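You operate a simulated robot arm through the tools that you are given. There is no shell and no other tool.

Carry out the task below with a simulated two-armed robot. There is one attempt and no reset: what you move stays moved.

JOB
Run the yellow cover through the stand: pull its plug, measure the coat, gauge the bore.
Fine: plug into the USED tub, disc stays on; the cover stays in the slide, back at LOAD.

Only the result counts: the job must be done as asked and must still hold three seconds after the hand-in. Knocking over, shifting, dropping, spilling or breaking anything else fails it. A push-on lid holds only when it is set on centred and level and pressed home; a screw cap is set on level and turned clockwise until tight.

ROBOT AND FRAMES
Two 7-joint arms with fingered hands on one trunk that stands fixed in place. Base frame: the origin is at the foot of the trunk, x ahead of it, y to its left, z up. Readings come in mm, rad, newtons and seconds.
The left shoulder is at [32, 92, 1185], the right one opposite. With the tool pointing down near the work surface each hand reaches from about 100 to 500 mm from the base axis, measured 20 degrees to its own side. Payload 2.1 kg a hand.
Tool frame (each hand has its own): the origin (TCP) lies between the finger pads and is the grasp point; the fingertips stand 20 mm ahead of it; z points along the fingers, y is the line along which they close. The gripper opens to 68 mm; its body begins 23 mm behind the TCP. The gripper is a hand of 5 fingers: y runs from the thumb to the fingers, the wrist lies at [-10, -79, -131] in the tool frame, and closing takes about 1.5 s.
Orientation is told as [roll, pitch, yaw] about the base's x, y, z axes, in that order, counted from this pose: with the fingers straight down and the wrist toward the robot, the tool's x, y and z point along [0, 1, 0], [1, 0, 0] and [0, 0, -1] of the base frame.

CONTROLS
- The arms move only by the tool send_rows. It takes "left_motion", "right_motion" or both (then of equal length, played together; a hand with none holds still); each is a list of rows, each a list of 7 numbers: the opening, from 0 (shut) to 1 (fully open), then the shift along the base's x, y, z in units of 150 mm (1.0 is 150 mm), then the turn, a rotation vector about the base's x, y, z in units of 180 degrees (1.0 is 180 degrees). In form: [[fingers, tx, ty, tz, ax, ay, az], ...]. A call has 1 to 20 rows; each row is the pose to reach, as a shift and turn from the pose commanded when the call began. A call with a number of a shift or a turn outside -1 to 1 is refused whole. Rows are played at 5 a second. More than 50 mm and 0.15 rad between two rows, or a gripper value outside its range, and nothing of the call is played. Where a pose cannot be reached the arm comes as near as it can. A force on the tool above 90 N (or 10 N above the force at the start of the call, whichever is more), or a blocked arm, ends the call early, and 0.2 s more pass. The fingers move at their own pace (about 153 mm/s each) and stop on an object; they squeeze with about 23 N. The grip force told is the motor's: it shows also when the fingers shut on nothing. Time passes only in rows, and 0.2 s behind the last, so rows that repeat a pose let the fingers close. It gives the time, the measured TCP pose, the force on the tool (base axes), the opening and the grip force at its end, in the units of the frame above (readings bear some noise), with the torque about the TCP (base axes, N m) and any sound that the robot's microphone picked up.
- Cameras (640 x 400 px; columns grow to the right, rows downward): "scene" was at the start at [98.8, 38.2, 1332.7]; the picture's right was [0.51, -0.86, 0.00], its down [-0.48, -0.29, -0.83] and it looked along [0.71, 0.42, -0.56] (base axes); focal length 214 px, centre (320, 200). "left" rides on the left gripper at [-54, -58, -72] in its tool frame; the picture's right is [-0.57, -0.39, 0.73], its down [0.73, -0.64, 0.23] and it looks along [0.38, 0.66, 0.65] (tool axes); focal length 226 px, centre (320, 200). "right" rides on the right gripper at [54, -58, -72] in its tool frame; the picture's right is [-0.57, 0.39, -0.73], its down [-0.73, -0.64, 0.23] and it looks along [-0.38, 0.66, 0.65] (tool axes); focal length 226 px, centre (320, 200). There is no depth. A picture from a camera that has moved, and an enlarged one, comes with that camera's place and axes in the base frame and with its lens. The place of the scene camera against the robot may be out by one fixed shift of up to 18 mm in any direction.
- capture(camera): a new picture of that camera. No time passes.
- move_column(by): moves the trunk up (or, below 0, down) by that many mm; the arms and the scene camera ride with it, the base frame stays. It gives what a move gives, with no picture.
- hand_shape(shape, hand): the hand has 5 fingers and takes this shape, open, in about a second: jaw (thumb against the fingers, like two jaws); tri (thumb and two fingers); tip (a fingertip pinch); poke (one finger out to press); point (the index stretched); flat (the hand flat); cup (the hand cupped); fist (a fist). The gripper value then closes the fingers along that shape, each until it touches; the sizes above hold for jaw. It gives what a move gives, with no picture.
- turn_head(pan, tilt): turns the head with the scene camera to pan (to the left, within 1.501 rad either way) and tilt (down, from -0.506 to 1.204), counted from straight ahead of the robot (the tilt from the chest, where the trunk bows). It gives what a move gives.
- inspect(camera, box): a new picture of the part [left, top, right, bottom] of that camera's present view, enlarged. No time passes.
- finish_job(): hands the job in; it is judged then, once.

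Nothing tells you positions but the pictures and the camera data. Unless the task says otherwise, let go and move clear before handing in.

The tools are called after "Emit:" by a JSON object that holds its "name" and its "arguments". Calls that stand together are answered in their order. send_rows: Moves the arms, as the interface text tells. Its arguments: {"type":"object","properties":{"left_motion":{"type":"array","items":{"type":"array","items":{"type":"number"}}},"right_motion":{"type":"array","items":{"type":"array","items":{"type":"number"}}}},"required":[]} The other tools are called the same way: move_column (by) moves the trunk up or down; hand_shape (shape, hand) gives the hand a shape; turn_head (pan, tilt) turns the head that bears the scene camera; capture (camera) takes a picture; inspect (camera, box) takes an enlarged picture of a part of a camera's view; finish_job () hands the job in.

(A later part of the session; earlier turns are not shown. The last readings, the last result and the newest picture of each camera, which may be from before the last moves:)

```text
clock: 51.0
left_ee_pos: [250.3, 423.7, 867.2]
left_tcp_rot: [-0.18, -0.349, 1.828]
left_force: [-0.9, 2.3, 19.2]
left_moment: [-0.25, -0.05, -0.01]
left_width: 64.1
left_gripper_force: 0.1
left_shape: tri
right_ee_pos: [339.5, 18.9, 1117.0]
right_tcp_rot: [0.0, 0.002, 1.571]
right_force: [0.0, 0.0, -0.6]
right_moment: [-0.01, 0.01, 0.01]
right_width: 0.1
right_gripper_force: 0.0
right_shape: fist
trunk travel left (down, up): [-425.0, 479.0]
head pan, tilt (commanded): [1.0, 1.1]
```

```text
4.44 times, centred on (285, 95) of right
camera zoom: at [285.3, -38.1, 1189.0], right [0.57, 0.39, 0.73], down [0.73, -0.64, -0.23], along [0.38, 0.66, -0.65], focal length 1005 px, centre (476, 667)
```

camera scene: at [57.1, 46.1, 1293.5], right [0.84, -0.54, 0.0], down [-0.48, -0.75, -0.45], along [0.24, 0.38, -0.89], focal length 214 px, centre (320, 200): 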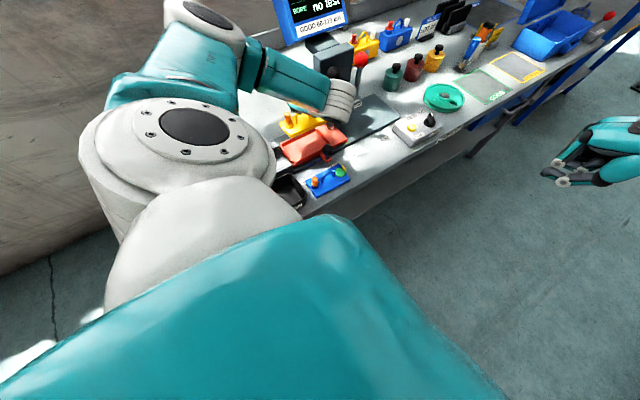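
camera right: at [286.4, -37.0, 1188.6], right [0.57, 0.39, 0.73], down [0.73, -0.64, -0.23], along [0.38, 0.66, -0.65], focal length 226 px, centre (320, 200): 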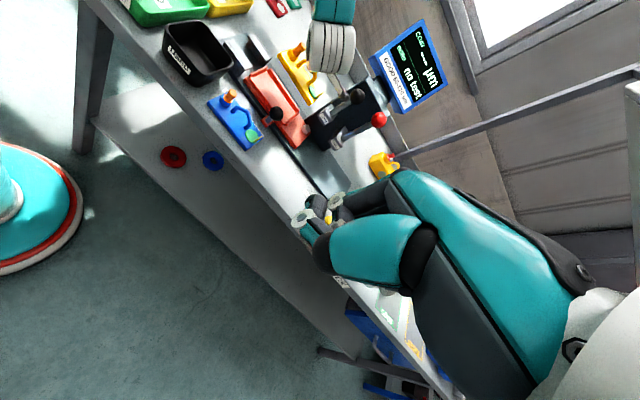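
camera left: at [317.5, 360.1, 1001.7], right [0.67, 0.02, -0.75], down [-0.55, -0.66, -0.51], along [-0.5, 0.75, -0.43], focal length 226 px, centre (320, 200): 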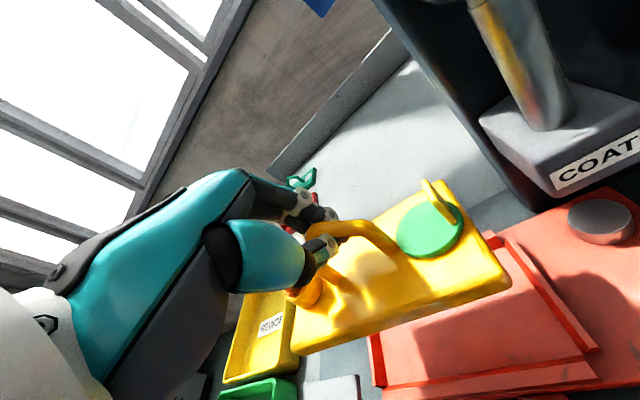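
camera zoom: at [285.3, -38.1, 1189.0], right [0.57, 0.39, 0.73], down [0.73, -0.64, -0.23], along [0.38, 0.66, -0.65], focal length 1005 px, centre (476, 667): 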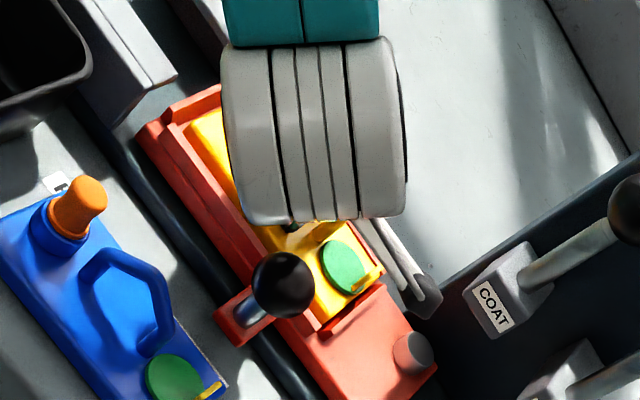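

The thumb is resting on the plate (19 N), so I'll lift straight up now and check the seat.

Emit:
{"name": "send_rows", "arguments": {"left_motion": [[1, 0, 0, 0.05, 0, 0, 0], [1, 0, 0, 0.2, 0, 0, 0], [1, 0, 0, 0.4, 0, 0, 0], [1, 0, 0, 0.6, 0, 0, 0], [1, 0, 0, 0.6, 0, 0, 0]]}}

Emit:
{"name": "capture", "arguments": {"camera": "left"}}

Emit:
{"name": "inspect", "arguments": {"camera": "left", "box": [340, 180, 640, 400]}}

Emit:
{"name": "inspect", "arguments": {"camera": "right", "box": [245, 50, 325, 140]}}

Emit:
{"name": "inspect", "arguments": {"camera": "scene", "box": [270, 100, 350, 180]}}

```text
clock: 52.2
left_ee_pos: [251.6, 420.8, 954.7]
left_tcp_rot: [-0.176, -0.347, 1.829]
left_force: [-0.1, 1.3, -1.2]
left_moment: [0.01, -0.01, -0.01]
left_width: 67.9
left_gripper_force: 0.1
left_shape: tri
right_ee_pos: [341.5, 20.4, 1117.6]
right_tcp_rot: [0.0, -0.001, 1.571]
right_force: [-0.4, 0.7, -0.5]
right_moment: [-0.03, -0.04, -0.01]
right_width: 0.0
right_gripper_force: 0.2
right_shape: fist
trunk travel left (down, up): [-425.0, 479.0]
head pan, tilt (commanded): [1.0, 1.1]
```

```text
taken
camera left: at [311.1, 352.3, 1010.3], right [0.7, 0.03, -0.71], down [-0.54, -0.64, -0.55], along [-0.47, 0.77, -0.43], focal length 226 px, centre (320, 200)
```

left: 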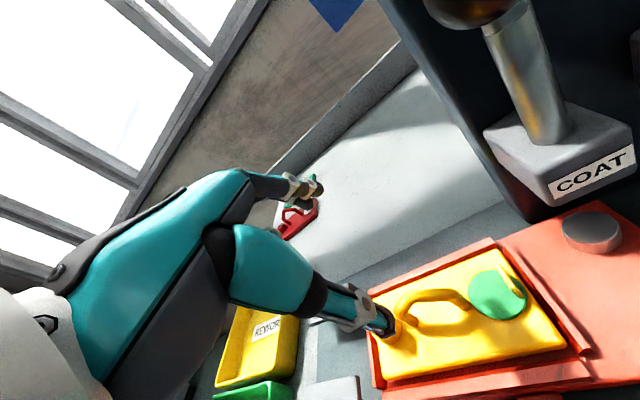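

```text
1.82 times, centred on (490, 290) of left
camera zoom: at [311.1, 352.3, 1010.3], right [0.7, 0.03, -0.71], down [-0.54, -0.64, -0.55], along [-0.47, 0.77, -0.43], focal length 411 px, centre (11, 36)
```

zoom: 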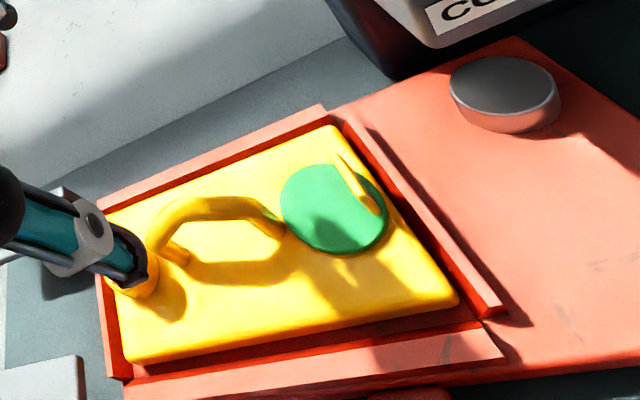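

```text
4.44 times, centred on (285, 95) of right
camera zoom: at [286.2, -37.2, 1188.6], right [0.57, 0.39, 0.73], down [0.73, -0.64, -0.23], along [0.38, 0.66, -0.65], focal length 1005 px, centre (476, 667)
```

zoom: 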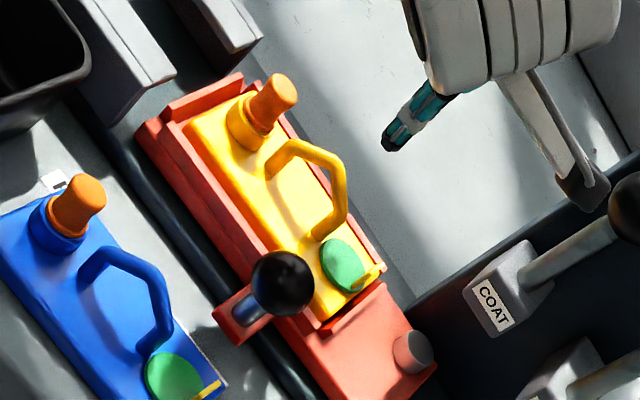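

```text
5.00 times, centred on (310, 140) of scene
camera zoom: at [56.9, 45.8, 1293.5], right [0.84, -0.54, 0.0], down [-0.48, -0.75, -0.45], along [0.25, 0.38, -0.89], focal length 1072 px, centre (370, 500)
```

zoom: 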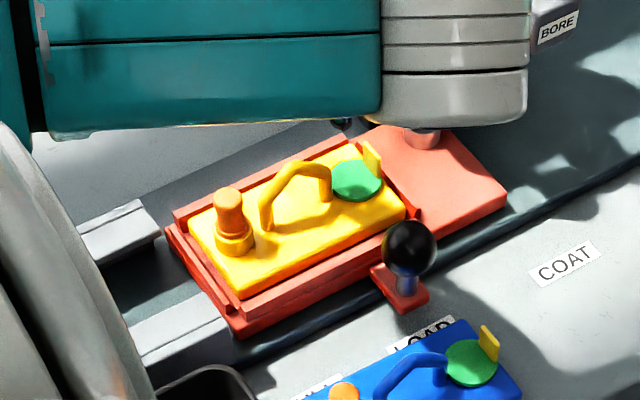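

The cover sits flat inside the fences with the plug toward PULL. Next I move the slide to PULL by its ball knob (centre about (282, 362, 847)). I'll turn the left hand upright so it closes along x, above the knob.

Emit:
{"name": "send_rows", "arguments": {"left_motion": [[1, 0.0, -0.06, 0, -0.0044, 0.0091, -0.0403], [1, 0.0, -0.12, 0, -0.0088, 0.0182, -0.0806], [1, 0.0, -0.18, 0, -0.0131, 0.0273, -0.1209], [1, 0.02, -0.24, 0, -0.0175, 0.0364, -0.1613], [1, 0.04, -0.3, 0, -0.0219, 0.0455, -0.2016], [1, 0.06, -0.36, 0, -0.0263, 0.0546, -0.2419], [1, 0.08, -0.4, 0, -0.0307, 0.0638, -0.2822], [1, 0.1, -0.445, 0, -0.035, 0.0729, -0.3225], [1, 0.12, -0.445, 0, -0.0394, 0.082, -0.3628], [1, 0.14, -0.445, 0, -0.0438, 0.0911, -0.4031], [1, 0.16, -0.445, 0, -0.0482, 0.1002, -0.4435], [1, 0.18, -0.445, 0, -0.0525, 0.1093, -0.4838], [1, 0.2, -0.445, 0, -0.0569, 0.1184, -0.5241], [1, 0.206, -0.445, 0, -0.0613, 0.1275, -0.5644], [1, 0.206, -0.445, 0, -0.0613, 0.1275, -0.5644]]}}

Emit:
{"name": "hand_shape", "arguments": {"hand": "left", "shape": "jaw"}}

Emit:
{"name": "capture", "arguments": {"camera": "left"}}

Emit:
{"name": "capture", "arguments": {"camera": "right"}}

Emit:
{"name": "capture", "arguments": {"camera": "scene"}}

```text
clock: 55.4
left_ee_pos: [279.8, 356.2, 954.4]
left_tcp_rot: [-0.005, 0.001, -0.002]
left_force: [-0.3, 0.3, -0.1]
left_moment: [-0.02, 0.01, 0.02]
left_width: 67.5
left_gripper_force: 0.1
left_shape: tri
right_ee_pos: [340.8, 20.5, 1117.0]
right_tcp_rot: [0.001, 0.0, 1.57]
right_force: [0.5, 0.1, -0.9]
right_moment: [-0.01, 0.01, 0.01]
right_width: 0.1
right_gripper_force: 0.1
right_shape: fist
trunk travel left (down, up): [-425.0, 479.0]
head pan, tilt (commanded): [1.0, 1.1]
```

```text
clock: 56.3
left_ee_pos: [280.8, 357.1, 955.3]
left_tcp_rot: [-0.004, 0.0, -0.001]
left_force: [0.4, -0.3, 0.3]
left_moment: [-0.01, -0.03, -0.03]
left_width: 67.9
left_gripper_force: 0.1
left_shape: jaw
right_ee_pos: [341.1, 20.2, 1116.3]
right_tcp_rot: [0.001, 0.0, 1.572]
right_force: [-0.1, -0.1, -0.2]
right_moment: [0.02, 0.01, 0.0]
right_width: 0.0
right_gripper_force: 0.0
right_shape: fist
trunk travel left (down, up): [-425.0, 479.0]
head pan, tilt (commanded): [1.0, 1.1]
```

```text
taken
camera left: at [221.8, 302.4, 1025.3], right [-0.39, -0.57, -0.73], down [-0.64, 0.73, -0.23], along [0.66, 0.37, -0.65], focal length 226 px, centre (320, 200)
```

left: 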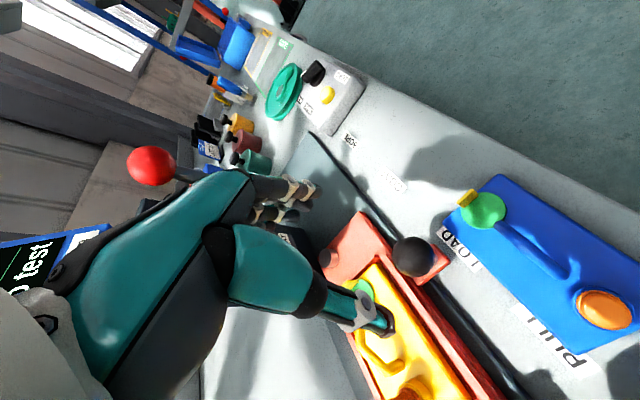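

```text
taken
camera right: at [286.2, -37.2, 1188.6], right [0.57, 0.39, 0.73], down [0.73, -0.64, -0.23], along [0.38, 0.66, -0.65], focal length 226 px, centre (320, 200)
```

right: 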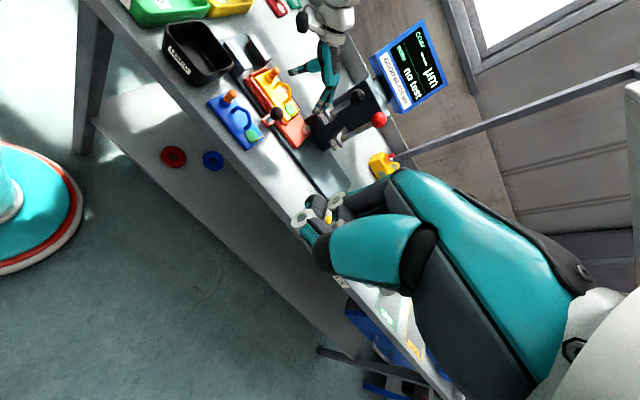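

```text
taken
camera scene: at [56.9, 45.9, 1293.5], right [0.84, -0.54, 0.0], down [-0.48, -0.75, -0.45], along [0.25, 0.38, -0.89], focal length 214 px, centre (320, 200)
```

scene: 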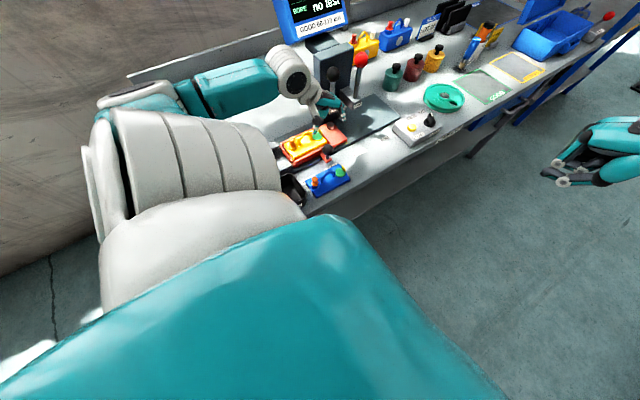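

Emit:
{"name": "send_rows", "arguments": {"left_motion": [[1, 0.008, -0.02, -0.2, 0, 0, 0], [1, 0.008, -0.02, -0.4, 0, 0, 0], [1, 0.008, -0.02, -0.6, 0, 0, 0], [1, 0.008, -0.02, -0.68, 0, 0, 0], [1, 0.008, -0.02, -0.68, 0, 0, 0]]}}

Emit:
{"name": "capture", "arguments": {"camera": "left"}}

Emit:
{"name": "inspect", "arguments": {"camera": "right", "box": [235, 50, 345, 150]}}

```text
clock: 57.5
left_ee_pos: [282.5, 352.5, 851.6]
left_tcp_rot: [-0.003, -0.001, -0.002]
left_force: [0.3, 0.8, -0.5]
left_moment: [-0.01, 0.01, -0.01]
left_width: 68.0
left_gripper_force: 0.1
left_shape: jaw
right_ee_pos: [340.2, 21.4, 1117.6]
right_tcp_rot: [0.0, 0.0, 1.569]
right_force: [0.1, 0.2, 0.4]
right_moment: [-0.01, 0.01, -0.01]
right_width: 0.1
right_gripper_force: 0.1
right_shape: fist
trunk travel left (down, up): [-425.0, 479.0]
head pan, tilt (commanded): [1.0, 1.1]
```

```text
taken
camera left: at [223.4, 299.0, 922.5], right [-0.39, -0.57, -0.73], down [-0.64, 0.73, -0.23], along [0.66, 0.37, -0.65], focal length 226 px, centre (320, 200)
```

left: 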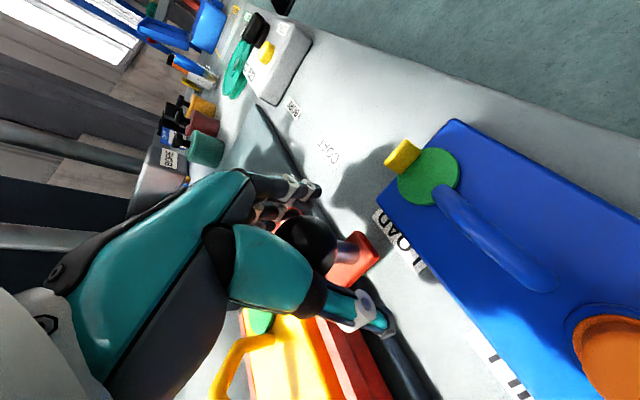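

```text
4.00 times, centred on (290, 100) of right
camera zoom: at [286.2, -37.2, 1188.6], right [0.57, 0.39, 0.73], down [0.73, -0.64, -0.23], along [0.38, 0.66, -0.65], focal length 904 px, centre (440, 600)
```

zoom: 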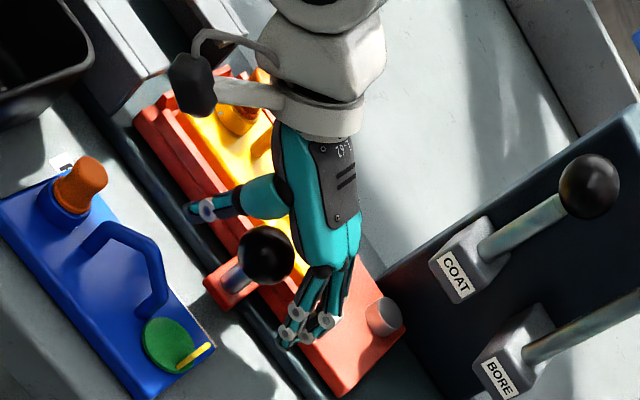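

Emit:
{"name": "send_rows", "arguments": {"left_motion": [[0.6, 0, 0, 0, 0, 0, 0], [0.2, 0, 0, 0, 0, 0, 0], [0.2, 0, 0, 0, 0, 0, 0], [0, 0, 0, 0, 0, 0, 0], [0, 0, 0, 0, 0, 0, 0], [0, 0, 0, 0, 0, 0, 0]]}}

Emit:
{"name": "inspect", "arguments": {"camera": "right", "box": [235, 50, 345, 150]}}

Emit:
{"name": "inspect", "arguments": {"camera": "left", "box": [220, 150, 460, 350]}}

```text
clock: 58.9
left_ee_pos: [282.5, 353.4, 851.4]
left_tcp_rot: [-0.003, 0.003, -0.003]
left_force: [-3.8, -4.1, -11.3]
left_moment: [0.05, -0.06, -0.03]
left_width: 13.5
left_gripper_force: 23.1
left_shape: jaw
right_ee_pos: [341.0, 19.9, 1117.7]
right_tcp_rot: [0.0, 0.0, 1.572]
right_force: [-0.6, 0.0, 0.1]
right_moment: [-0.01, 0.02, 0.01]
right_width: 0.1
right_gripper_force: 0.2
right_shape: fist
trunk travel left (down, up): [-425.0, 479.0]
head pan, tilt (commanded): [1.0, 1.1]
```

```text
4.00 times, centred on (290, 100) of right
camera zoom: at [286.3, -37.2, 1188.5], right [0.57, 0.39, 0.73], down [0.73, -0.64, -0.23], along [0.38, 0.66, -0.65], focal length 904 px, centre (440, 600)
```

zoom: 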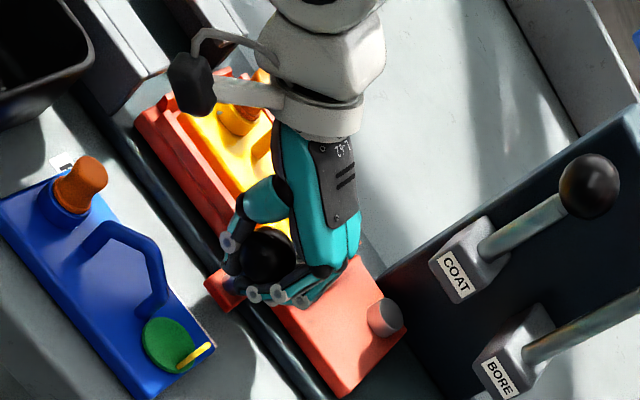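

```text
2.00 times, centred on (340, 250) of left
camera zoom: at [223.2, 298.9, 922.4], right [-0.39, -0.57, -0.73], down [-0.64, 0.73, -0.23], along [0.66, 0.37, -0.65], focal length 452 px, centre (280, 100)
```

zoom: 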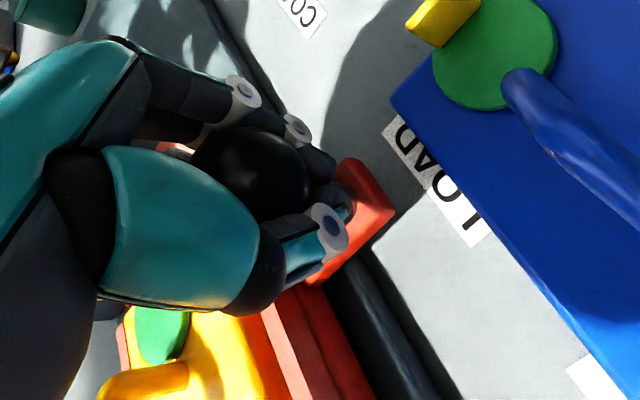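

The ball is firmly caged. I'll slide it toward PULL (−x) in steps.

Emit:
{"name": "send_rows", "arguments": {"left_motion": [[0, -0.06, 0, 0, 0, 0, 0], [0, -0.14, 0, 0, 0, 0, 0], [0, -0.22, 0, 0, 0, 0, 0], [0, -0.3, 0, 0, 0, 0, 0], [0, -0.38, 0, 0, 0, 0, 0], [0, -0.38, 0, 0, 0, 0, 0]]}}

Emit:
{"name": "inspect", "arguments": {"camera": "right", "box": [215, 20, 345, 150]}}

Emit:
{"name": "inspect", "arguments": {"camera": "scene", "box": [250, 90, 370, 200]}}

```text
clock: 60.3
left_ee_pos: [225.6, 354.0, 852.0]
left_tcp_rot: [-0.005, -0.001, -0.002]
left_force: [-1.0, -8.6, -16.4]
left_moment: [0.02, -0.06, -0.06]
left_width: 13.5
left_gripper_force: 23.2
left_shape: jaw
right_ee_pos: [340.9, 20.4, 1116.3]
right_tcp_rot: [0.0, 0.001, 1.571]
right_force: [0.0, -0.2, -0.6]
right_moment: [0.03, 0.01, 0.0]
right_width: 0.0
right_gripper_force: 0.1
right_shape: fist
trunk travel left (down, up): [-425.0, 479.0]
head pan, tilt (commanded): [1.0, 1.1]
```

```text
3.08 times, centred on (280, 85) of right
camera zoom: at [286.7, -37.3, 1188.5], right [0.57, 0.39, 0.73], down [0.73, -0.64, -0.23], along [0.38, 0.66, -0.65], focal length 696 px, centre (443, 554)
```

zoom: 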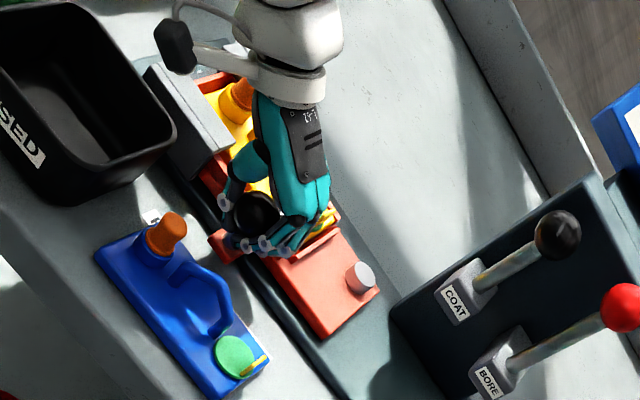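

```text
3.64 times, centred on (310, 145) of scene
camera zoom: at [57.5, 45.8, 1293.5], right [0.84, -0.54, 0.0], down [-0.48, -0.75, -0.45], along [0.24, 0.38, -0.89], focal length 780 px, centre (356, 400)
```

zoom: 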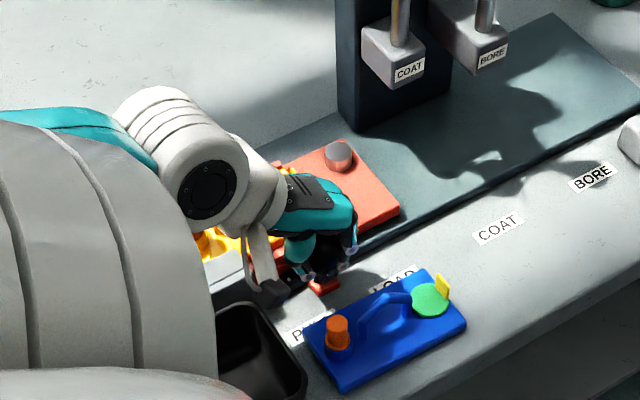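

Emit:
{"name": "send_rows", "arguments": {"left_motion": [[0, -0.04, 0, 0, 0, 0, 0], [0, -0.08, 0, 0, 0, 0, 0], [0, -0.12, 0, 0, 0, 0, 0], [0, -0.12, 0, 0, 0, 0, 0]]}}

Emit:
{"name": "inspect", "arguments": {"camera": "right", "box": [215, 20, 345, 150]}}

Emit:
{"name": "inspect", "arguments": {"camera": "scene", "box": [250, 90, 370, 200]}}

```text
clock: 61.3
left_ee_pos: [207.8, 353.9, 852.7]
left_tcp_rot: [-0.003, 0.0, -0.001]
left_force: [-2.5, -8.3, -10.5]
left_moment: [0.0, -0.02, -0.06]
left_width: 13.6
left_gripper_force: 23.1
left_shape: jaw
right_ee_pos: [341.0, 20.6, 1115.6]
right_tcp_rot: [-0.001, 0.0, 1.573]
right_force: [0.1, 0.1, -0.8]
right_moment: [0.01, 0.0, -0.01]
right_width: 0.0
right_gripper_force: 0.1
right_shape: fist
trunk travel left (down, up): [-425.0, 479.0]
head pan, tilt (commanded): [1.0, 1.1]
```

```text
3.08 times, centred on (280, 85) of right
camera zoom: at [286.2, -37.6, 1188.6], right [0.57, 0.39, 0.73], down [0.73, -0.64, -0.23], along [0.38, 0.66, -0.65], focal length 696 px, centre (443, 554)
```

zoom: 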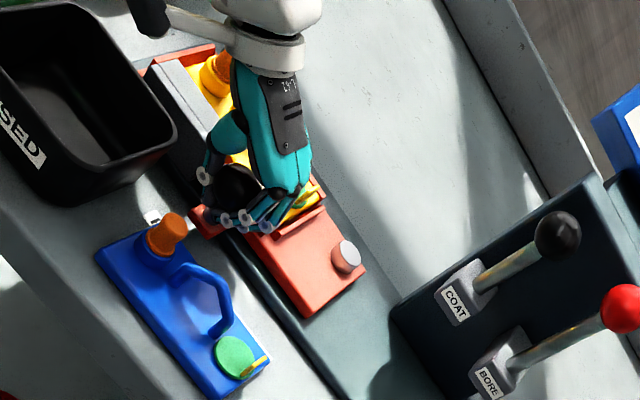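

```text
3.64 times, centred on (310, 145) of scene
camera zoom: at [56.8, 45.4, 1293.6], right [0.84, -0.54, 0.0], down [-0.48, -0.75, -0.45], along [0.25, 0.38, -0.89], focal length 780 px, centre (356, 400)
```

zoom: 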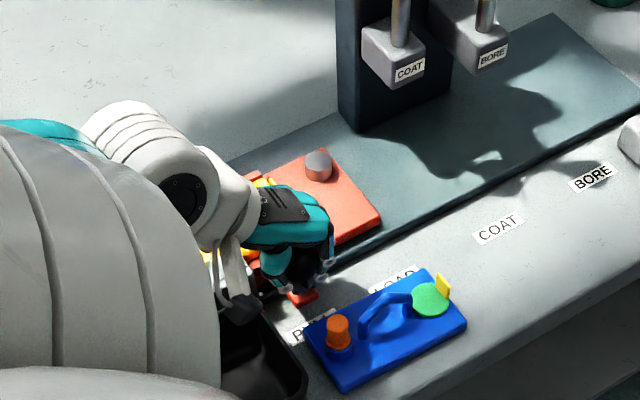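

Emit:
{"name": "send_rows", "arguments": {"left_motion": [[0, -0.02, 0, 0, 0, 0, 0], [0, -0.035, 0, 0, 0, 0, 0], [0, -0.035, 0, 0, 0, 0, 0]]}}

```text
clock: 62.1
left_ee_pos: [204.9, 352.9, 851.9]
left_tcp_rot: [-0.003, -0.001, -0.001]
left_force: [6.1, -7.5, -14.8]
left_moment: [0.04, -0.1, -0.07]
left_width: 13.7
left_gripper_force: 22.8
left_shape: jaw
right_ee_pos: [341.9, 20.3, 1117.2]
right_tcp_rot: [0.003, 0.002, 1.571]
right_force: [0.8, 0.3, -0.3]
right_moment: [0.02, 0.0, 0.03]
right_width: 0.0
right_gripper_force: 0.2
right_shape: fist
trunk travel left (down, up): [-425.0, 479.0]
head pan, tilt (commanded): [1.0, 1.1]
```

It met a stop (6 N) about 77 mm along – the slide is at PULL. I'll relax, open and rise to look.

Emit:
{"name": "send_rows", "arguments": {"left_motion": [[0, 0.01, 0, 0, 0, 0, 0], [0.5, 0.01, 0, 0, 0, 0, 0], [1, 0.01, 0, 0, 0, 0, 0], [1, 0.01, 0, 0, 0, 0, 0], [1, 0.01, -0.02, 0.2, 0, 0, 0], [1, 0.01, -0.02, 0.45, 0, 0, 0], [1, 0.01, -0.02, 0.7, 0, 0, 0], [1, 0.01, -0.02, 0.7, 0, 0, 0]]}}

Emit:
{"name": "capture", "arguments": {"camera": "left"}}

Emit:
{"name": "inspect", "arguments": {"camera": "right", "box": [215, 20, 345, 150]}}

Emit:
{"name": "inspect", "arguments": {"camera": "scene", "box": [250, 90, 370, 200]}}

```text
clock: 63.9
left_ee_pos: [204.7, 350.5, 958.2]
left_tcp_rot: [-0.002, 0.001, -0.001]
left_force: [0.2, -0.1, 0.1]
left_moment: [0.02, 0.02, 0.02]
left_width: 67.6
left_gripper_force: 0.0
left_shape: jaw
right_ee_pos: [339.7, 19.5, 1116.7]
right_tcp_rot: [-0.001, 0.001, 1.571]
right_force: [0.8, 0.0, 0.1]
right_moment: [0.01, -0.03, 0.03]
right_width: 0.0
right_gripper_force: 0.1
right_shape: fist
trunk travel left (down, up): [-425.0, 479.0]
head pan, tilt (commanded): [1.0, 1.1]
```

```text
taken
camera left: at [146.5, 295.6, 1029.2], right [-0.39, -0.57, -0.73], down [-0.64, 0.73, -0.23], along [0.66, 0.37, -0.65], focal length 226 px, centre (320, 200)
```

left: 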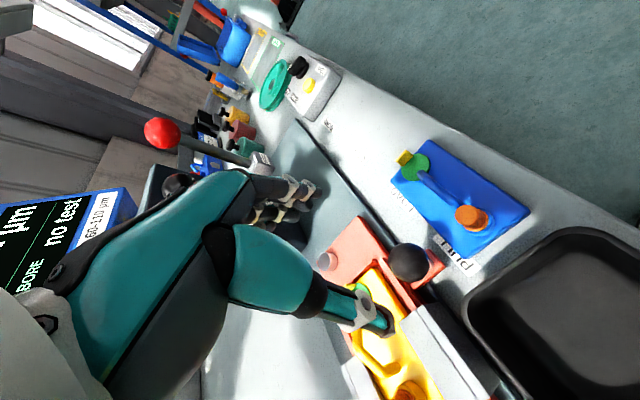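

```text
3.08 times, centred on (280, 85) of right
camera zoom: at [286.2, -37.2, 1188.6], right [0.57, 0.39, 0.73], down [0.73, -0.64, -0.23], along [0.38, 0.66, -0.65], focal length 696 px, centre (443, 554)
```

zoom: 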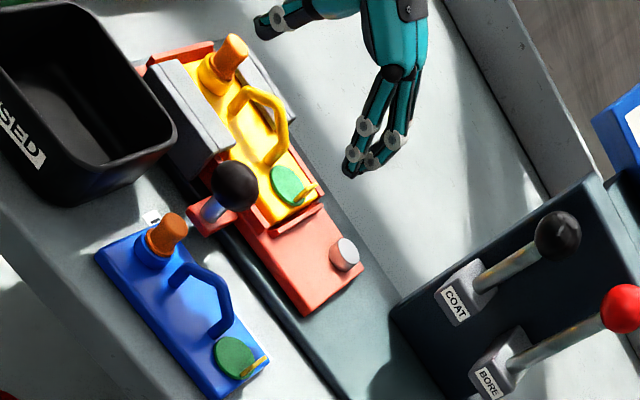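

```text
3.64 times, centred on (310, 145) of scene
camera zoom: at [56.9, 45.8, 1293.5], right [0.84, -0.54, 0.0], down [-0.48, -0.75, -0.45], along [0.25, 0.38, -0.89], focal length 780 px, centre (356, 400)
```

zoom: 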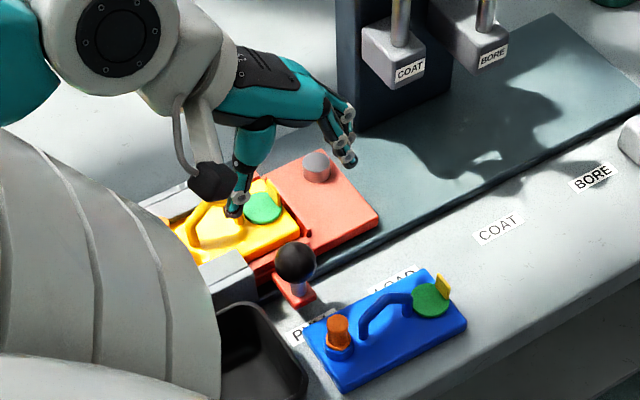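

The slide is at PULL and the plate edges are under the hold-down blocks; plug top is at about (135, 430, 863). I'll switch to the tri grip, yaw 50° (to clear the handle and blocks), and go above the plug.

Emit:
{"name": "hand_shape", "arguments": {"hand": "left", "shape": "tri"}}

Emit:
{"name": "send_rows", "arguments": {"left_motion": [[1, -0.07, 0.08, 0, 0, 0, 0.045], [1, -0.15, 0.16, 0, 0, 0, 0.09], [1, -0.23, 0.24, 0, 0, 0, 0.135], [1, -0.31, 0.34, 0, 0, 0, 0.18], [1, -0.39, 0.43, 0, 0, 0, 0.225], [1, -0.465, 0.53, 0, 0, 0, 0.27], [1, -0.465, 0.53, -0.15, 0, 0, 0.278], [1, -0.465, 0.53, -0.3, 0, 0, 0.278], [1, -0.465, 0.53, -0.3, 0, 0, 0.278]]}}

Emit:
{"name": "capture", "arguments": {"camera": "left"}}

Emit:
{"name": "capture", "arguments": {"camera": "scene"}}

Emit:
{"name": "inspect", "arguments": {"camera": "right", "box": [215, 0, 345, 130]}}

```text
clock: 64.8
left_ee_pos: [205.3, 350.0, 957.6]
left_tcp_rot: [-0.005, -0.001, -0.001]
left_force: [-1.2, -0.3, -0.4]
left_moment: [0.04, -0.05, 0.03]
left_width: 67.8
left_gripper_force: 0.0
left_shape: tri
right_ee_pos: [339.4, 20.7, 1116.0]
right_tcp_rot: [0.0, 0.0, 1.572]
right_force: [-0.4, 0.0, -0.1]
right_moment: [0.01, -0.02, 0.0]
right_width: 0.1
right_gripper_force: 0.0
right_shape: fist
trunk travel left (down, up): [-425.0, 479.0]
head pan, tilt (commanded): [1.0, 1.1]
```

```text
clock: 66.8
left_ee_pos: [134.3, 430.3, 911.7]
left_tcp_rot: [-0.005, 0.0, 0.874]
left_force: [0.6, -0.3, -0.4]
left_moment: [0.01, 0.0, 0.0]
left_width: 67.9
left_gripper_force: 0.0
left_shape: tri
right_ee_pos: [340.6, 19.3, 1117.6]
right_tcp_rot: [0.0, 0.001, 1.569]
right_force: [0.3, 0.3, -0.4]
right_moment: [0.01, 0.0, 0.0]
right_width: 0.0
right_gripper_force: 0.0
right_shape: fist
trunk travel left (down, up): [-425.0, 479.0]
head pan, tilt (commanded): [1.0, 1.1]
```

```text
taken
camera left: at [139.1, 350.0, 983.3], right [0.19, -0.66, -0.73], down [-0.97, -0.02, -0.23], along [0.14, 0.75, -0.65], focal length 226 px, centre (320, 200)
```

left: 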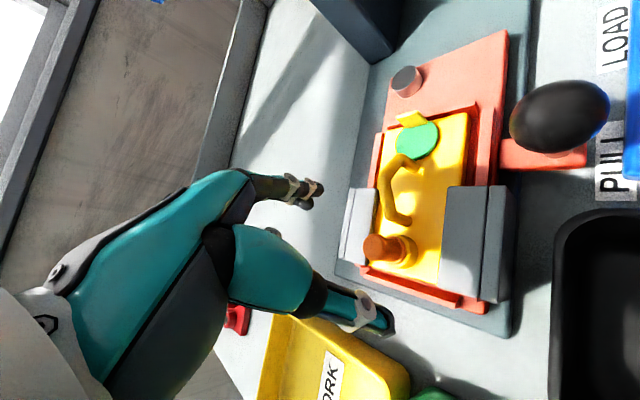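

```text
taken
camera scene: at [56.9, 45.8, 1293.6], right [0.84, -0.54, 0.0], down [-0.48, -0.75, -0.45], along [0.25, 0.38, -0.89], focal length 214 px, centre (320, 200)
```

scene: 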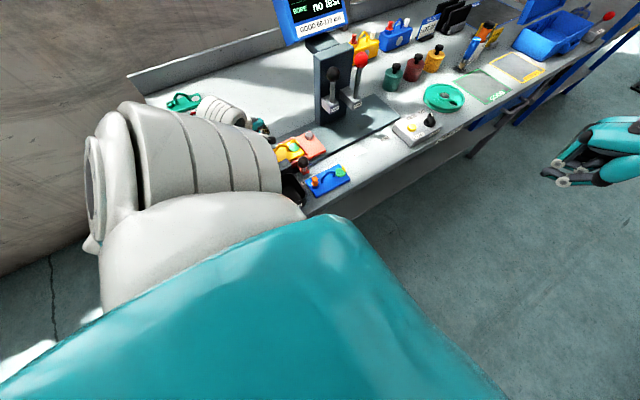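

```text
3.08 times, centred on (280, 65) of right
camera zoom: at [286.2, -37.2, 1188.7], right [0.57, 0.39, 0.73], down [0.73, -0.64, -0.23], along [0.38, 0.66, -0.65], focal length 696 px, centre (443, 615)
```

zoom: 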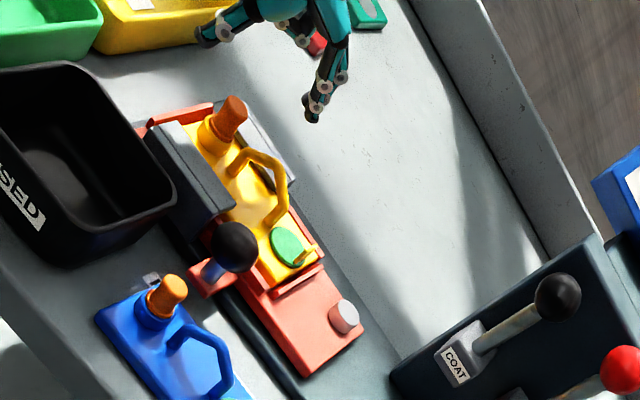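

Emit:
{"name": "send_rows", "arguments": {"left_motion": [[1, 0.024, -0.018, -0.1, 0, 0, 0], [1, 0.024, -0.018, -0.2, 0, 0, 0], [1, 0.024, -0.018, -0.29, 0, 0, 0], [1, 0.024, -0.018, -0.29, 0, 0, 0]]}}

Emit:
{"name": "inspect", "arguments": {"camera": "left", "box": [220, 130, 500, 350]}}

Emit:
{"name": "inspect", "arguments": {"camera": "right", "box": [215, 0, 345, 130]}}

```text
clock: 67.8
left_ee_pos: [138.5, 427.4, 870.1]
left_tcp_rot: [-0.001, -0.001, 0.869]
left_force: [0.0, 0.2, 0.4]
left_moment: [0.02, -0.03, 0.04]
left_width: 67.7
left_gripper_force: 0.0
left_shape: tri
right_ee_pos: [340.3, 20.3, 1117.1]
right_tcp_rot: [0.0, 0.0, 1.571]
right_force: [0.1, 0.1, 0.1]
right_moment: [-0.04, -0.06, -0.01]
right_width: 0.0
right_gripper_force: 0.1
right_shape: fist
trunk travel left (down, up): [-425.0, 479.0]
head pan, tilt (commanded): [1.0, 1.1]
```

```text
1.82 times, centred on (360, 240) of left
camera zoom: at [142.1, 348.5, 940.9], right [0.19, -0.66, -0.73], down [-0.97, -0.02, -0.23], along [0.14, 0.75, -0.65], focal length 411 px, centre (247, 127)
```

zoom: 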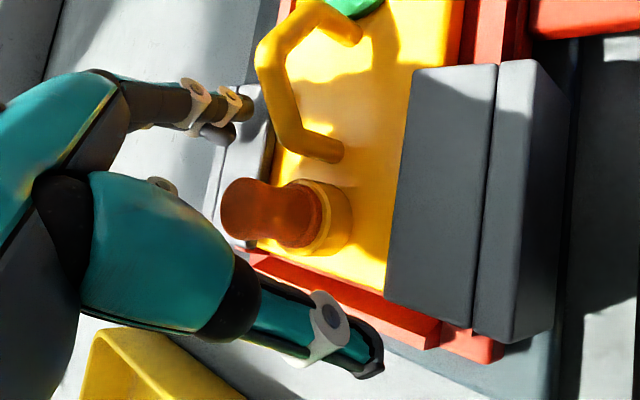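

```text
3.08 times, centred on (280, 65) of right
camera zoom: at [286.2, -37.2, 1188.7], right [0.57, 0.39, 0.73], down [0.73, -0.64, -0.23], along [0.38, 0.66, -0.65], focal length 696 px, centre (443, 615)
```

zoom: 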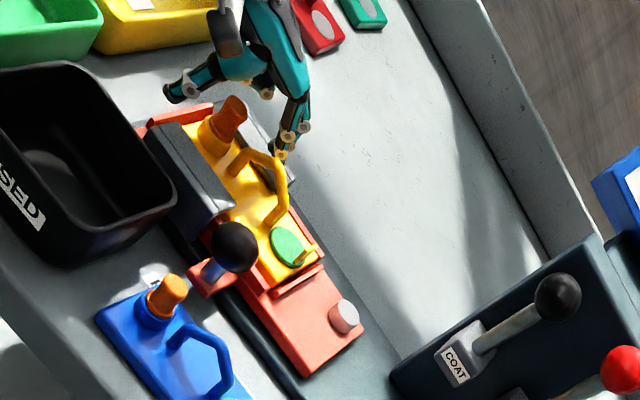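

Emit:
{"name": "send_rows", "arguments": {"left_motion": [[1, 0, 0, -0.03, 0, 0, 0], [0.6, 0, 0, -0.03, 0, 0, 0], [0.3, 0, 0, -0.03, 0, 0, 0], [0, 0, 0, -0.03, 0, 0, 0], [0, 0, 0, -0.03, 0, 0, 0], [0, 0, 0, -0.03, 0, 0, 0], [0, 0, 0, -0.03, 0, 0, 0]]}}

Emit:
{"name": "inspect", "arguments": {"camera": "left", "box": [220, 130, 500, 350]}}

Emit:
{"name": "inspect", "arguments": {"camera": "right", "box": [215, 0, 345, 130]}}

```text
clock: 69.4
left_ee_pos: [138.9, 428.3, 866.4]
left_tcp_rot: [-0.002, -0.005, 0.87]
left_force: [1.3, 4.4, 22.5]
left_moment: [0.04, -0.08, 0.05]
left_width: 12.6
left_gripper_force: 22.8
left_shape: tri
right_ee_pos: [339.9, 18.8, 1117.4]
right_tcp_rot: [0.0, 0.001, 1.571]
right_force: [-0.3, 0.1, 0.3]
right_moment: [0.0, -0.02, 0.01]
right_width: 0.2
right_gripper_force: 0.0
right_shape: fist
trunk travel left (down, up): [-425.0, 479.0]
head pan, tilt (commanded): [1.0, 1.1]
heard: snap
```

```text
1.82 times, centred on (360, 240) of left
camera zoom: at [141.9, 348.5, 937.5], right [0.19, -0.66, -0.73], down [-0.97, -0.02, -0.23], along [0.14, 0.75, -0.64], focal length 411 px, centre (247, 127)
```

zoom: 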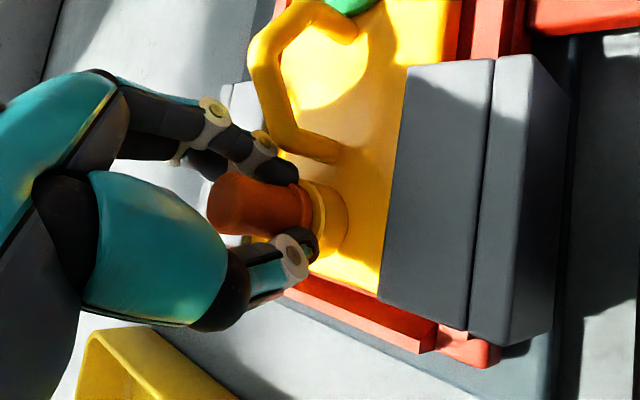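

```text
3.08 times, centred on (280, 65) of right
camera zoom: at [285.8, -38.1, 1188.9], right [0.57, 0.39, 0.73], down [0.73, -0.64, -0.23], along [0.38, 0.66, -0.65], focal length 696 px, centre (443, 615)
```

zoom: 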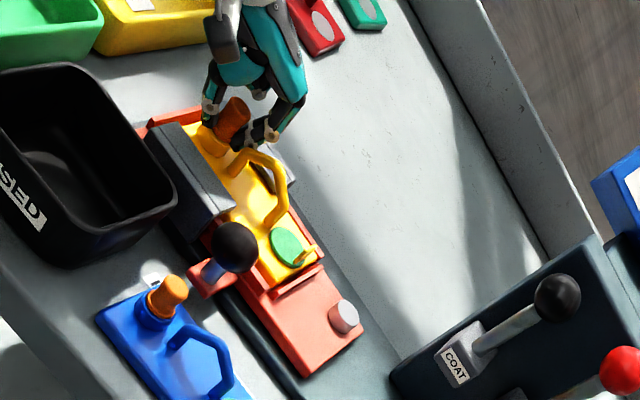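

A "snap" was heard – likely the plug unseating as the fingers squeezed its neck. I'll now draw it straight up.

Emit:
{"name": "send_rows", "arguments": {"left_motion": [[0, 0, 0, 0.03, 0, 0, 0], [0, 0, 0, 0.07, 0, 0, 0], [0, 0, 0, 0.12, 0, 0, 0], [0, 0, 0, 0.2, 0, 0, 0], [0, 0, 0, 0.3, 0, 0, 0], [0, 0, 0, 0.3, 0, 0, 0]]}}

Emit:
{"name": "inspect", "arguments": {"camera": "left", "box": [220, 130, 500, 350]}}

Emit:
{"name": "inspect", "arguments": {"camera": "right", "box": [215, 0, 345, 130]}}

```text
clock: 70.8
left_ee_pos: [136.6, 427.8, 911.6]
left_tcp_rot: [-0.004, -0.001, 0.871]
left_force: [-0.4, -0.5, 0.7]
left_moment: [0.0, -0.02, -0.01]
left_width: 11.0
left_gripper_force: 22.3
left_shape: tri
right_ee_pos: [340.3, 20.3, 1117.4]
right_tcp_rot: [0.0, -0.001, 1.569]
right_force: [0.4, -0.4, 0.2]
right_moment: [0.02, 0.01, -0.02]
right_width: 0.0
right_gripper_force: 0.0
right_shape: fist
trunk travel left (down, up): [-425.0, 479.0]
head pan, tilt (commanded): [1.0, 1.1]
```

```text
1.82 times, centred on (360, 240) of left
camera zoom: at [140.4, 348.1, 982.1], right [0.19, -0.66, -0.73], down [-0.97, -0.02, -0.23], along [0.14, 0.75, -0.65], focal length 411 px, centre (247, 127)
```

zoom: 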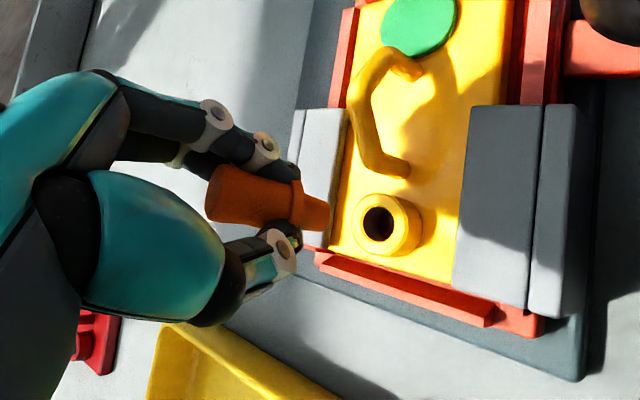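

```text
3.08 times, centred on (280, 65) of right
camera zoom: at [286.2, -37.2, 1188.6], right [0.57, 0.39, 0.73], down [0.73, -0.64, -0.23], along [0.38, 0.66, -0.65], focal length 696 px, centre (443, 615)
```

zoom: 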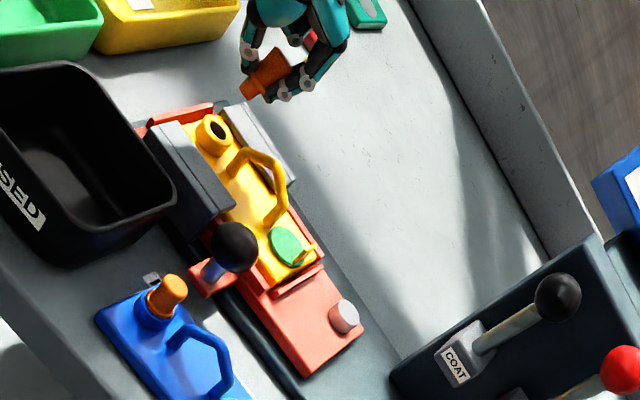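

The plug is out in my fingers, the bore is open and the green disc is still on. Now I carry the plug over the USED tub (centre about (128, 299)).

Emit:
{"name": "send_rows", "arguments": {"left_motion": [[0, 0, 0, 0.15, 0, 0, 0], [0, 0, -0.2, 0.2, 0, 0, 0], [0, -0.02, -0.45, 0.2, 0, 0, 0], [0, -0.04, -0.7, 0.2, 0, 0, 0], [0, -0.05, -0.86, 0.2, 0, 0, 0], [0, -0.05, -0.86, 0.2, 0, 0, 0]]}}

Emit:
{"name": "capture", "arguments": {"camera": "left"}}

Emit:
{"name": "capture", "arguments": {"camera": "right"}}

Emit:
{"name": "capture", "arguments": {"camera": "scene"}}

```text
clock: 72.2
left_ee_pos: [135.5, 313.5, 919.1]
left_tcp_rot: [-0.005, 0.0, 0.871]
left_force: [1.0, -0.1, 0.1]
left_moment: [0.02, 0.0, -0.01]
left_width: 8.8
left_gripper_force: 22.8
left_shape: tri
left hand out of reach, approached as far as the arm can: row 4, 5, 6
right_ee_pos: [339.9, 20.0, 1116.7]
right_tcp_rot: [0.0, -0.001, 1.569]
right_force: [0.3, 0.0, -0.5]
right_moment: [0.0, 0.0, -0.02]
right_width: 0.0
right_gripper_force: 0.1
right_shape: fist
trunk travel left (down, up): [-425.0, 479.0]
head pan, tilt (commanded): [1.0, 1.1]
```

```text
taken
camera left: at [138.5, 234.4, 989.4], right [0.19, -0.66, -0.73], down [-0.97, -0.02, -0.23], along [0.14, 0.75, -0.65], focal length 226 px, centre (320, 200)
```

left: 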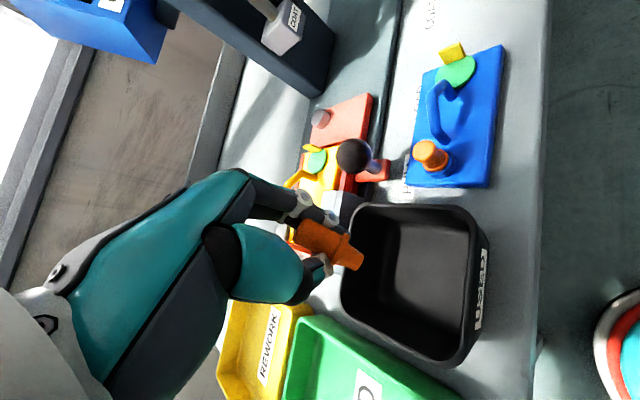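

```text
taken
camera right: at [286.2, -37.3, 1188.7], right [0.57, 0.39, 0.73], down [0.73, -0.64, -0.23], along [0.38, 0.66, -0.65], focal length 226 px, centre (320, 200)
```

right: 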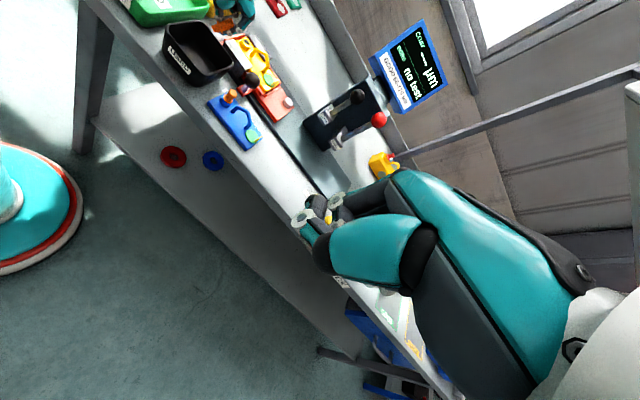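

```text
taken
camera scene: at [56.9, 45.8, 1293.6], right [0.84, -0.54, 0.0], down [-0.48, -0.75, -0.45], along [0.25, 0.38, -0.89], focal length 214 px, centre (320, 200)
```

scene: 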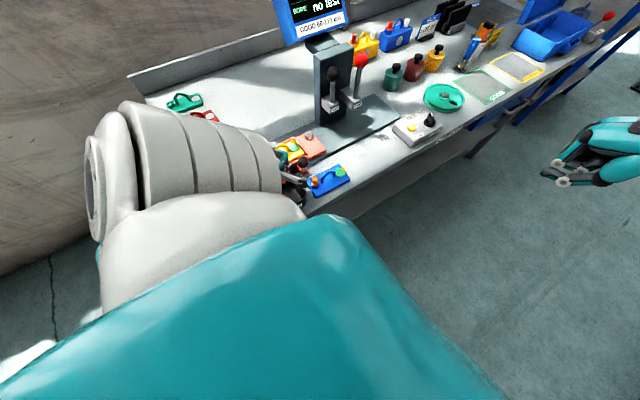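

The tub rim spans x 90–165, y 271–348, so the hand is already over it (the arm stopped short at its inner reach limit). I'll lower gradually into it.

Emit:
{"name": "send_rows", "arguments": {"left_motion": [[0, 0.013, 0.08, -0.1, 0, 0, 0], [0, 0.013, 0.08, -0.2, 0, 0, 0], [0, 0.013, 0.08, -0.2, 0, 0, 0]]}}

```text
clock: 73.0
left_ee_pos: [136.9, 324.9, 889.4]
left_tcp_rot: [-0.004, 0.001, 0.87]
left_force: [-0.2, 0.0, 0.0]
left_moment: [0.01, 0.01, -0.01]
left_width: 8.0
left_gripper_force: 22.9
left_shape: tri
right_ee_pos: [338.6, 20.1, 1116.8]
right_tcp_rot: [0.0, -0.001, 1.57]
right_force: [-0.2, 0.2, 0.6]
right_moment: [0.0, 0.07, -0.03]
right_width: 0.1
right_gripper_force: 0.1
right_shape: fist
trunk travel left (down, up): [-425.0, 479.0]
head pan, tilt (commanded): [1.0, 1.1]
```

Emit:
{"name": "send_rows", "arguments": {"left_motion": [[0, -0.02, -0.06, -0.05, 0, 0, 0], [0, -0.04, -0.1, -0.13, 0, 0, 0], [0, -0.04, -0.1, -0.13, 0, 0, 0]]}}

Emit:
{"name": "capture", "arguments": {"camera": "left"}}

Emit:
{"name": "inspect", "arguments": {"camera": "right", "box": [150, 0, 280, 110]}}

```text
clock: 73.8
left_ee_pos: [132.8, 309.1, 870.6]
left_tcp_rot: [-0.004, -0.001, 0.871]
left_force: [-0.4, 0.0, -0.8]
left_moment: [-0.01, 0.02, 0.0]
left_width: 7.8
left_gripper_force: 23.0
left_shape: tri
right_ee_pos: [340.7, 21.0, 1117.7]
right_tcp_rot: [-0.001, 0.002, 1.572]
right_force: [0.1, 0.6, -0.4]
right_moment: [-0.01, 0.01, -0.03]
right_width: 0.0
right_gripper_force: 0.1
right_shape: fist
trunk travel left (down, up): [-425.0, 479.0]
head pan, tilt (commanded): [1.0, 1.1]
```

```text
taken
camera left: at [135.5, 229.4, 941.4], right [0.19, -0.66, -0.73], down [-0.97, -0.02, -0.23], along [0.14, 0.75, -0.65], focal length 226 px, centre (320, 200)
```

left: 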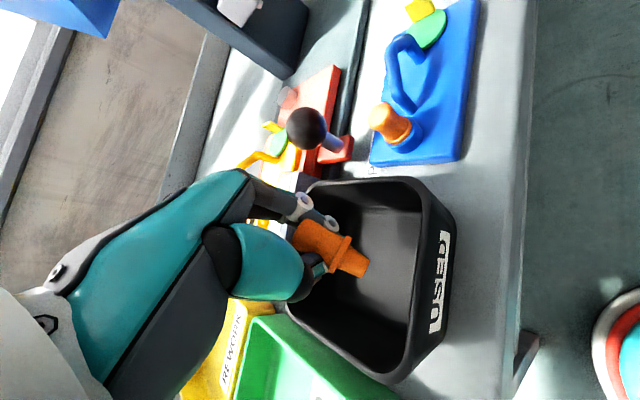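

```text
3.64 times, centred on (215, 55) of right
camera zoom: at [286.2, -37.3, 1188.7], right [0.57, 0.39, 0.73], down [0.73, -0.64, -0.23], along [0.38, 0.66, -0.65], focal length 822 px, centre (702, 727)
```

zoom: 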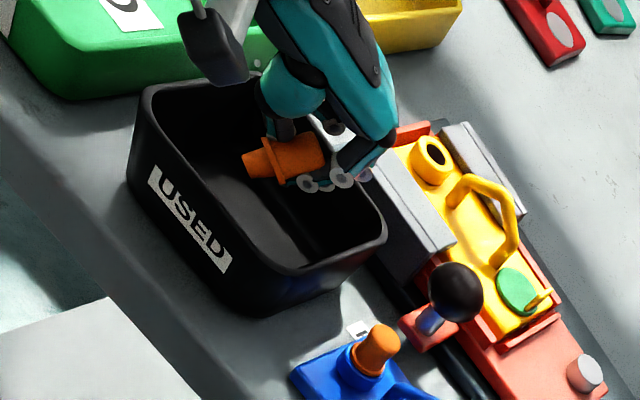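

Emit:
{"name": "send_rows", "arguments": {"left_motion": [[0, -0.04, 0.033, 0, 0, 0, 0], [0, -0.04, 0.033, -0.08, 0, 0, 0], [0, -0.04, 0.033, -0.08, 0, 0, 0], [0.25, -0.04, 0.033, -0.08, 0, 0, 0], [0.45, -0.04, 0.033, -0.08, 0, 0, 0], [0.45, -0.04, 0.033, -0.08, 0, 0, 0], [0.45, -0.04, 0.033, -0.08, 0, 0, 0]]}}

Emit:
{"name": "capture", "arguments": {"camera": "left"}}

Emit:
{"name": "inspect", "arguments": {"camera": "right", "box": [150, 0, 280, 110]}}

```text
clock: 75.4
left_ee_pos: [124.5, 314.7, 860.3]
left_tcp_rot: [-0.004, 0.001, 0.871]
left_force: [0.1, 0.8, 0.0]
left_moment: [-0.01, 0.01, 0.0]
left_width: 30.2
left_gripper_force: 0.1
left_shape: tri
right_ee_pos: [339.6, 20.2, 1115.9]
right_tcp_rot: [0.001, -0.002, 1.57]
right_force: [-1.1, 0.1, -0.2]
right_moment: [0.03, 0.03, -0.01]
right_width: 0.1
right_gripper_force: 0.1
right_shape: fist
trunk travel left (down, up): [-425.0, 479.0]
head pan, tilt (commanded): [1.0, 1.1]
```

```text
taken
camera left: at [128.7, 235.5, 930.7], right [0.19, -0.66, -0.73], down [-0.97, -0.02, -0.23], along [0.14, 0.75, -0.65], focal length 226 px, centre (320, 200)
```

left: 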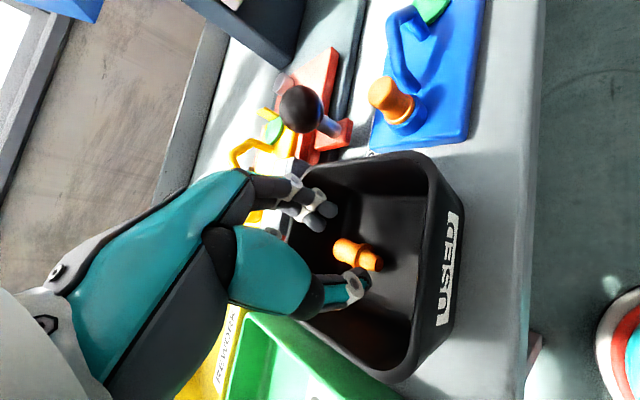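

```text
3.64 times, centred on (215, 55) of right
camera zoom: at [286.2, -37.3, 1188.7], right [0.57, 0.39, 0.73], down [0.73, -0.64, -0.23], along [0.38, 0.66, -0.65], focal length 822 px, centre (702, 727)
```

zoom: 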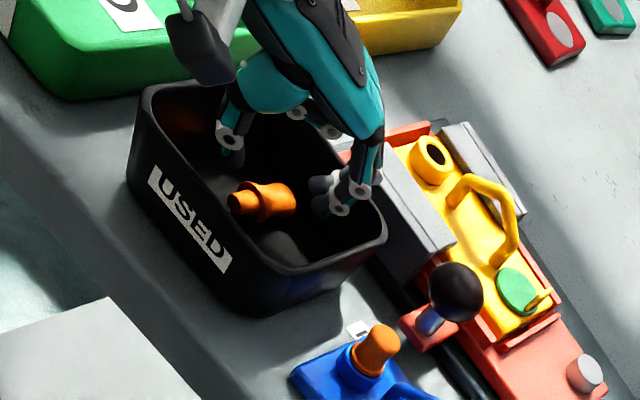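

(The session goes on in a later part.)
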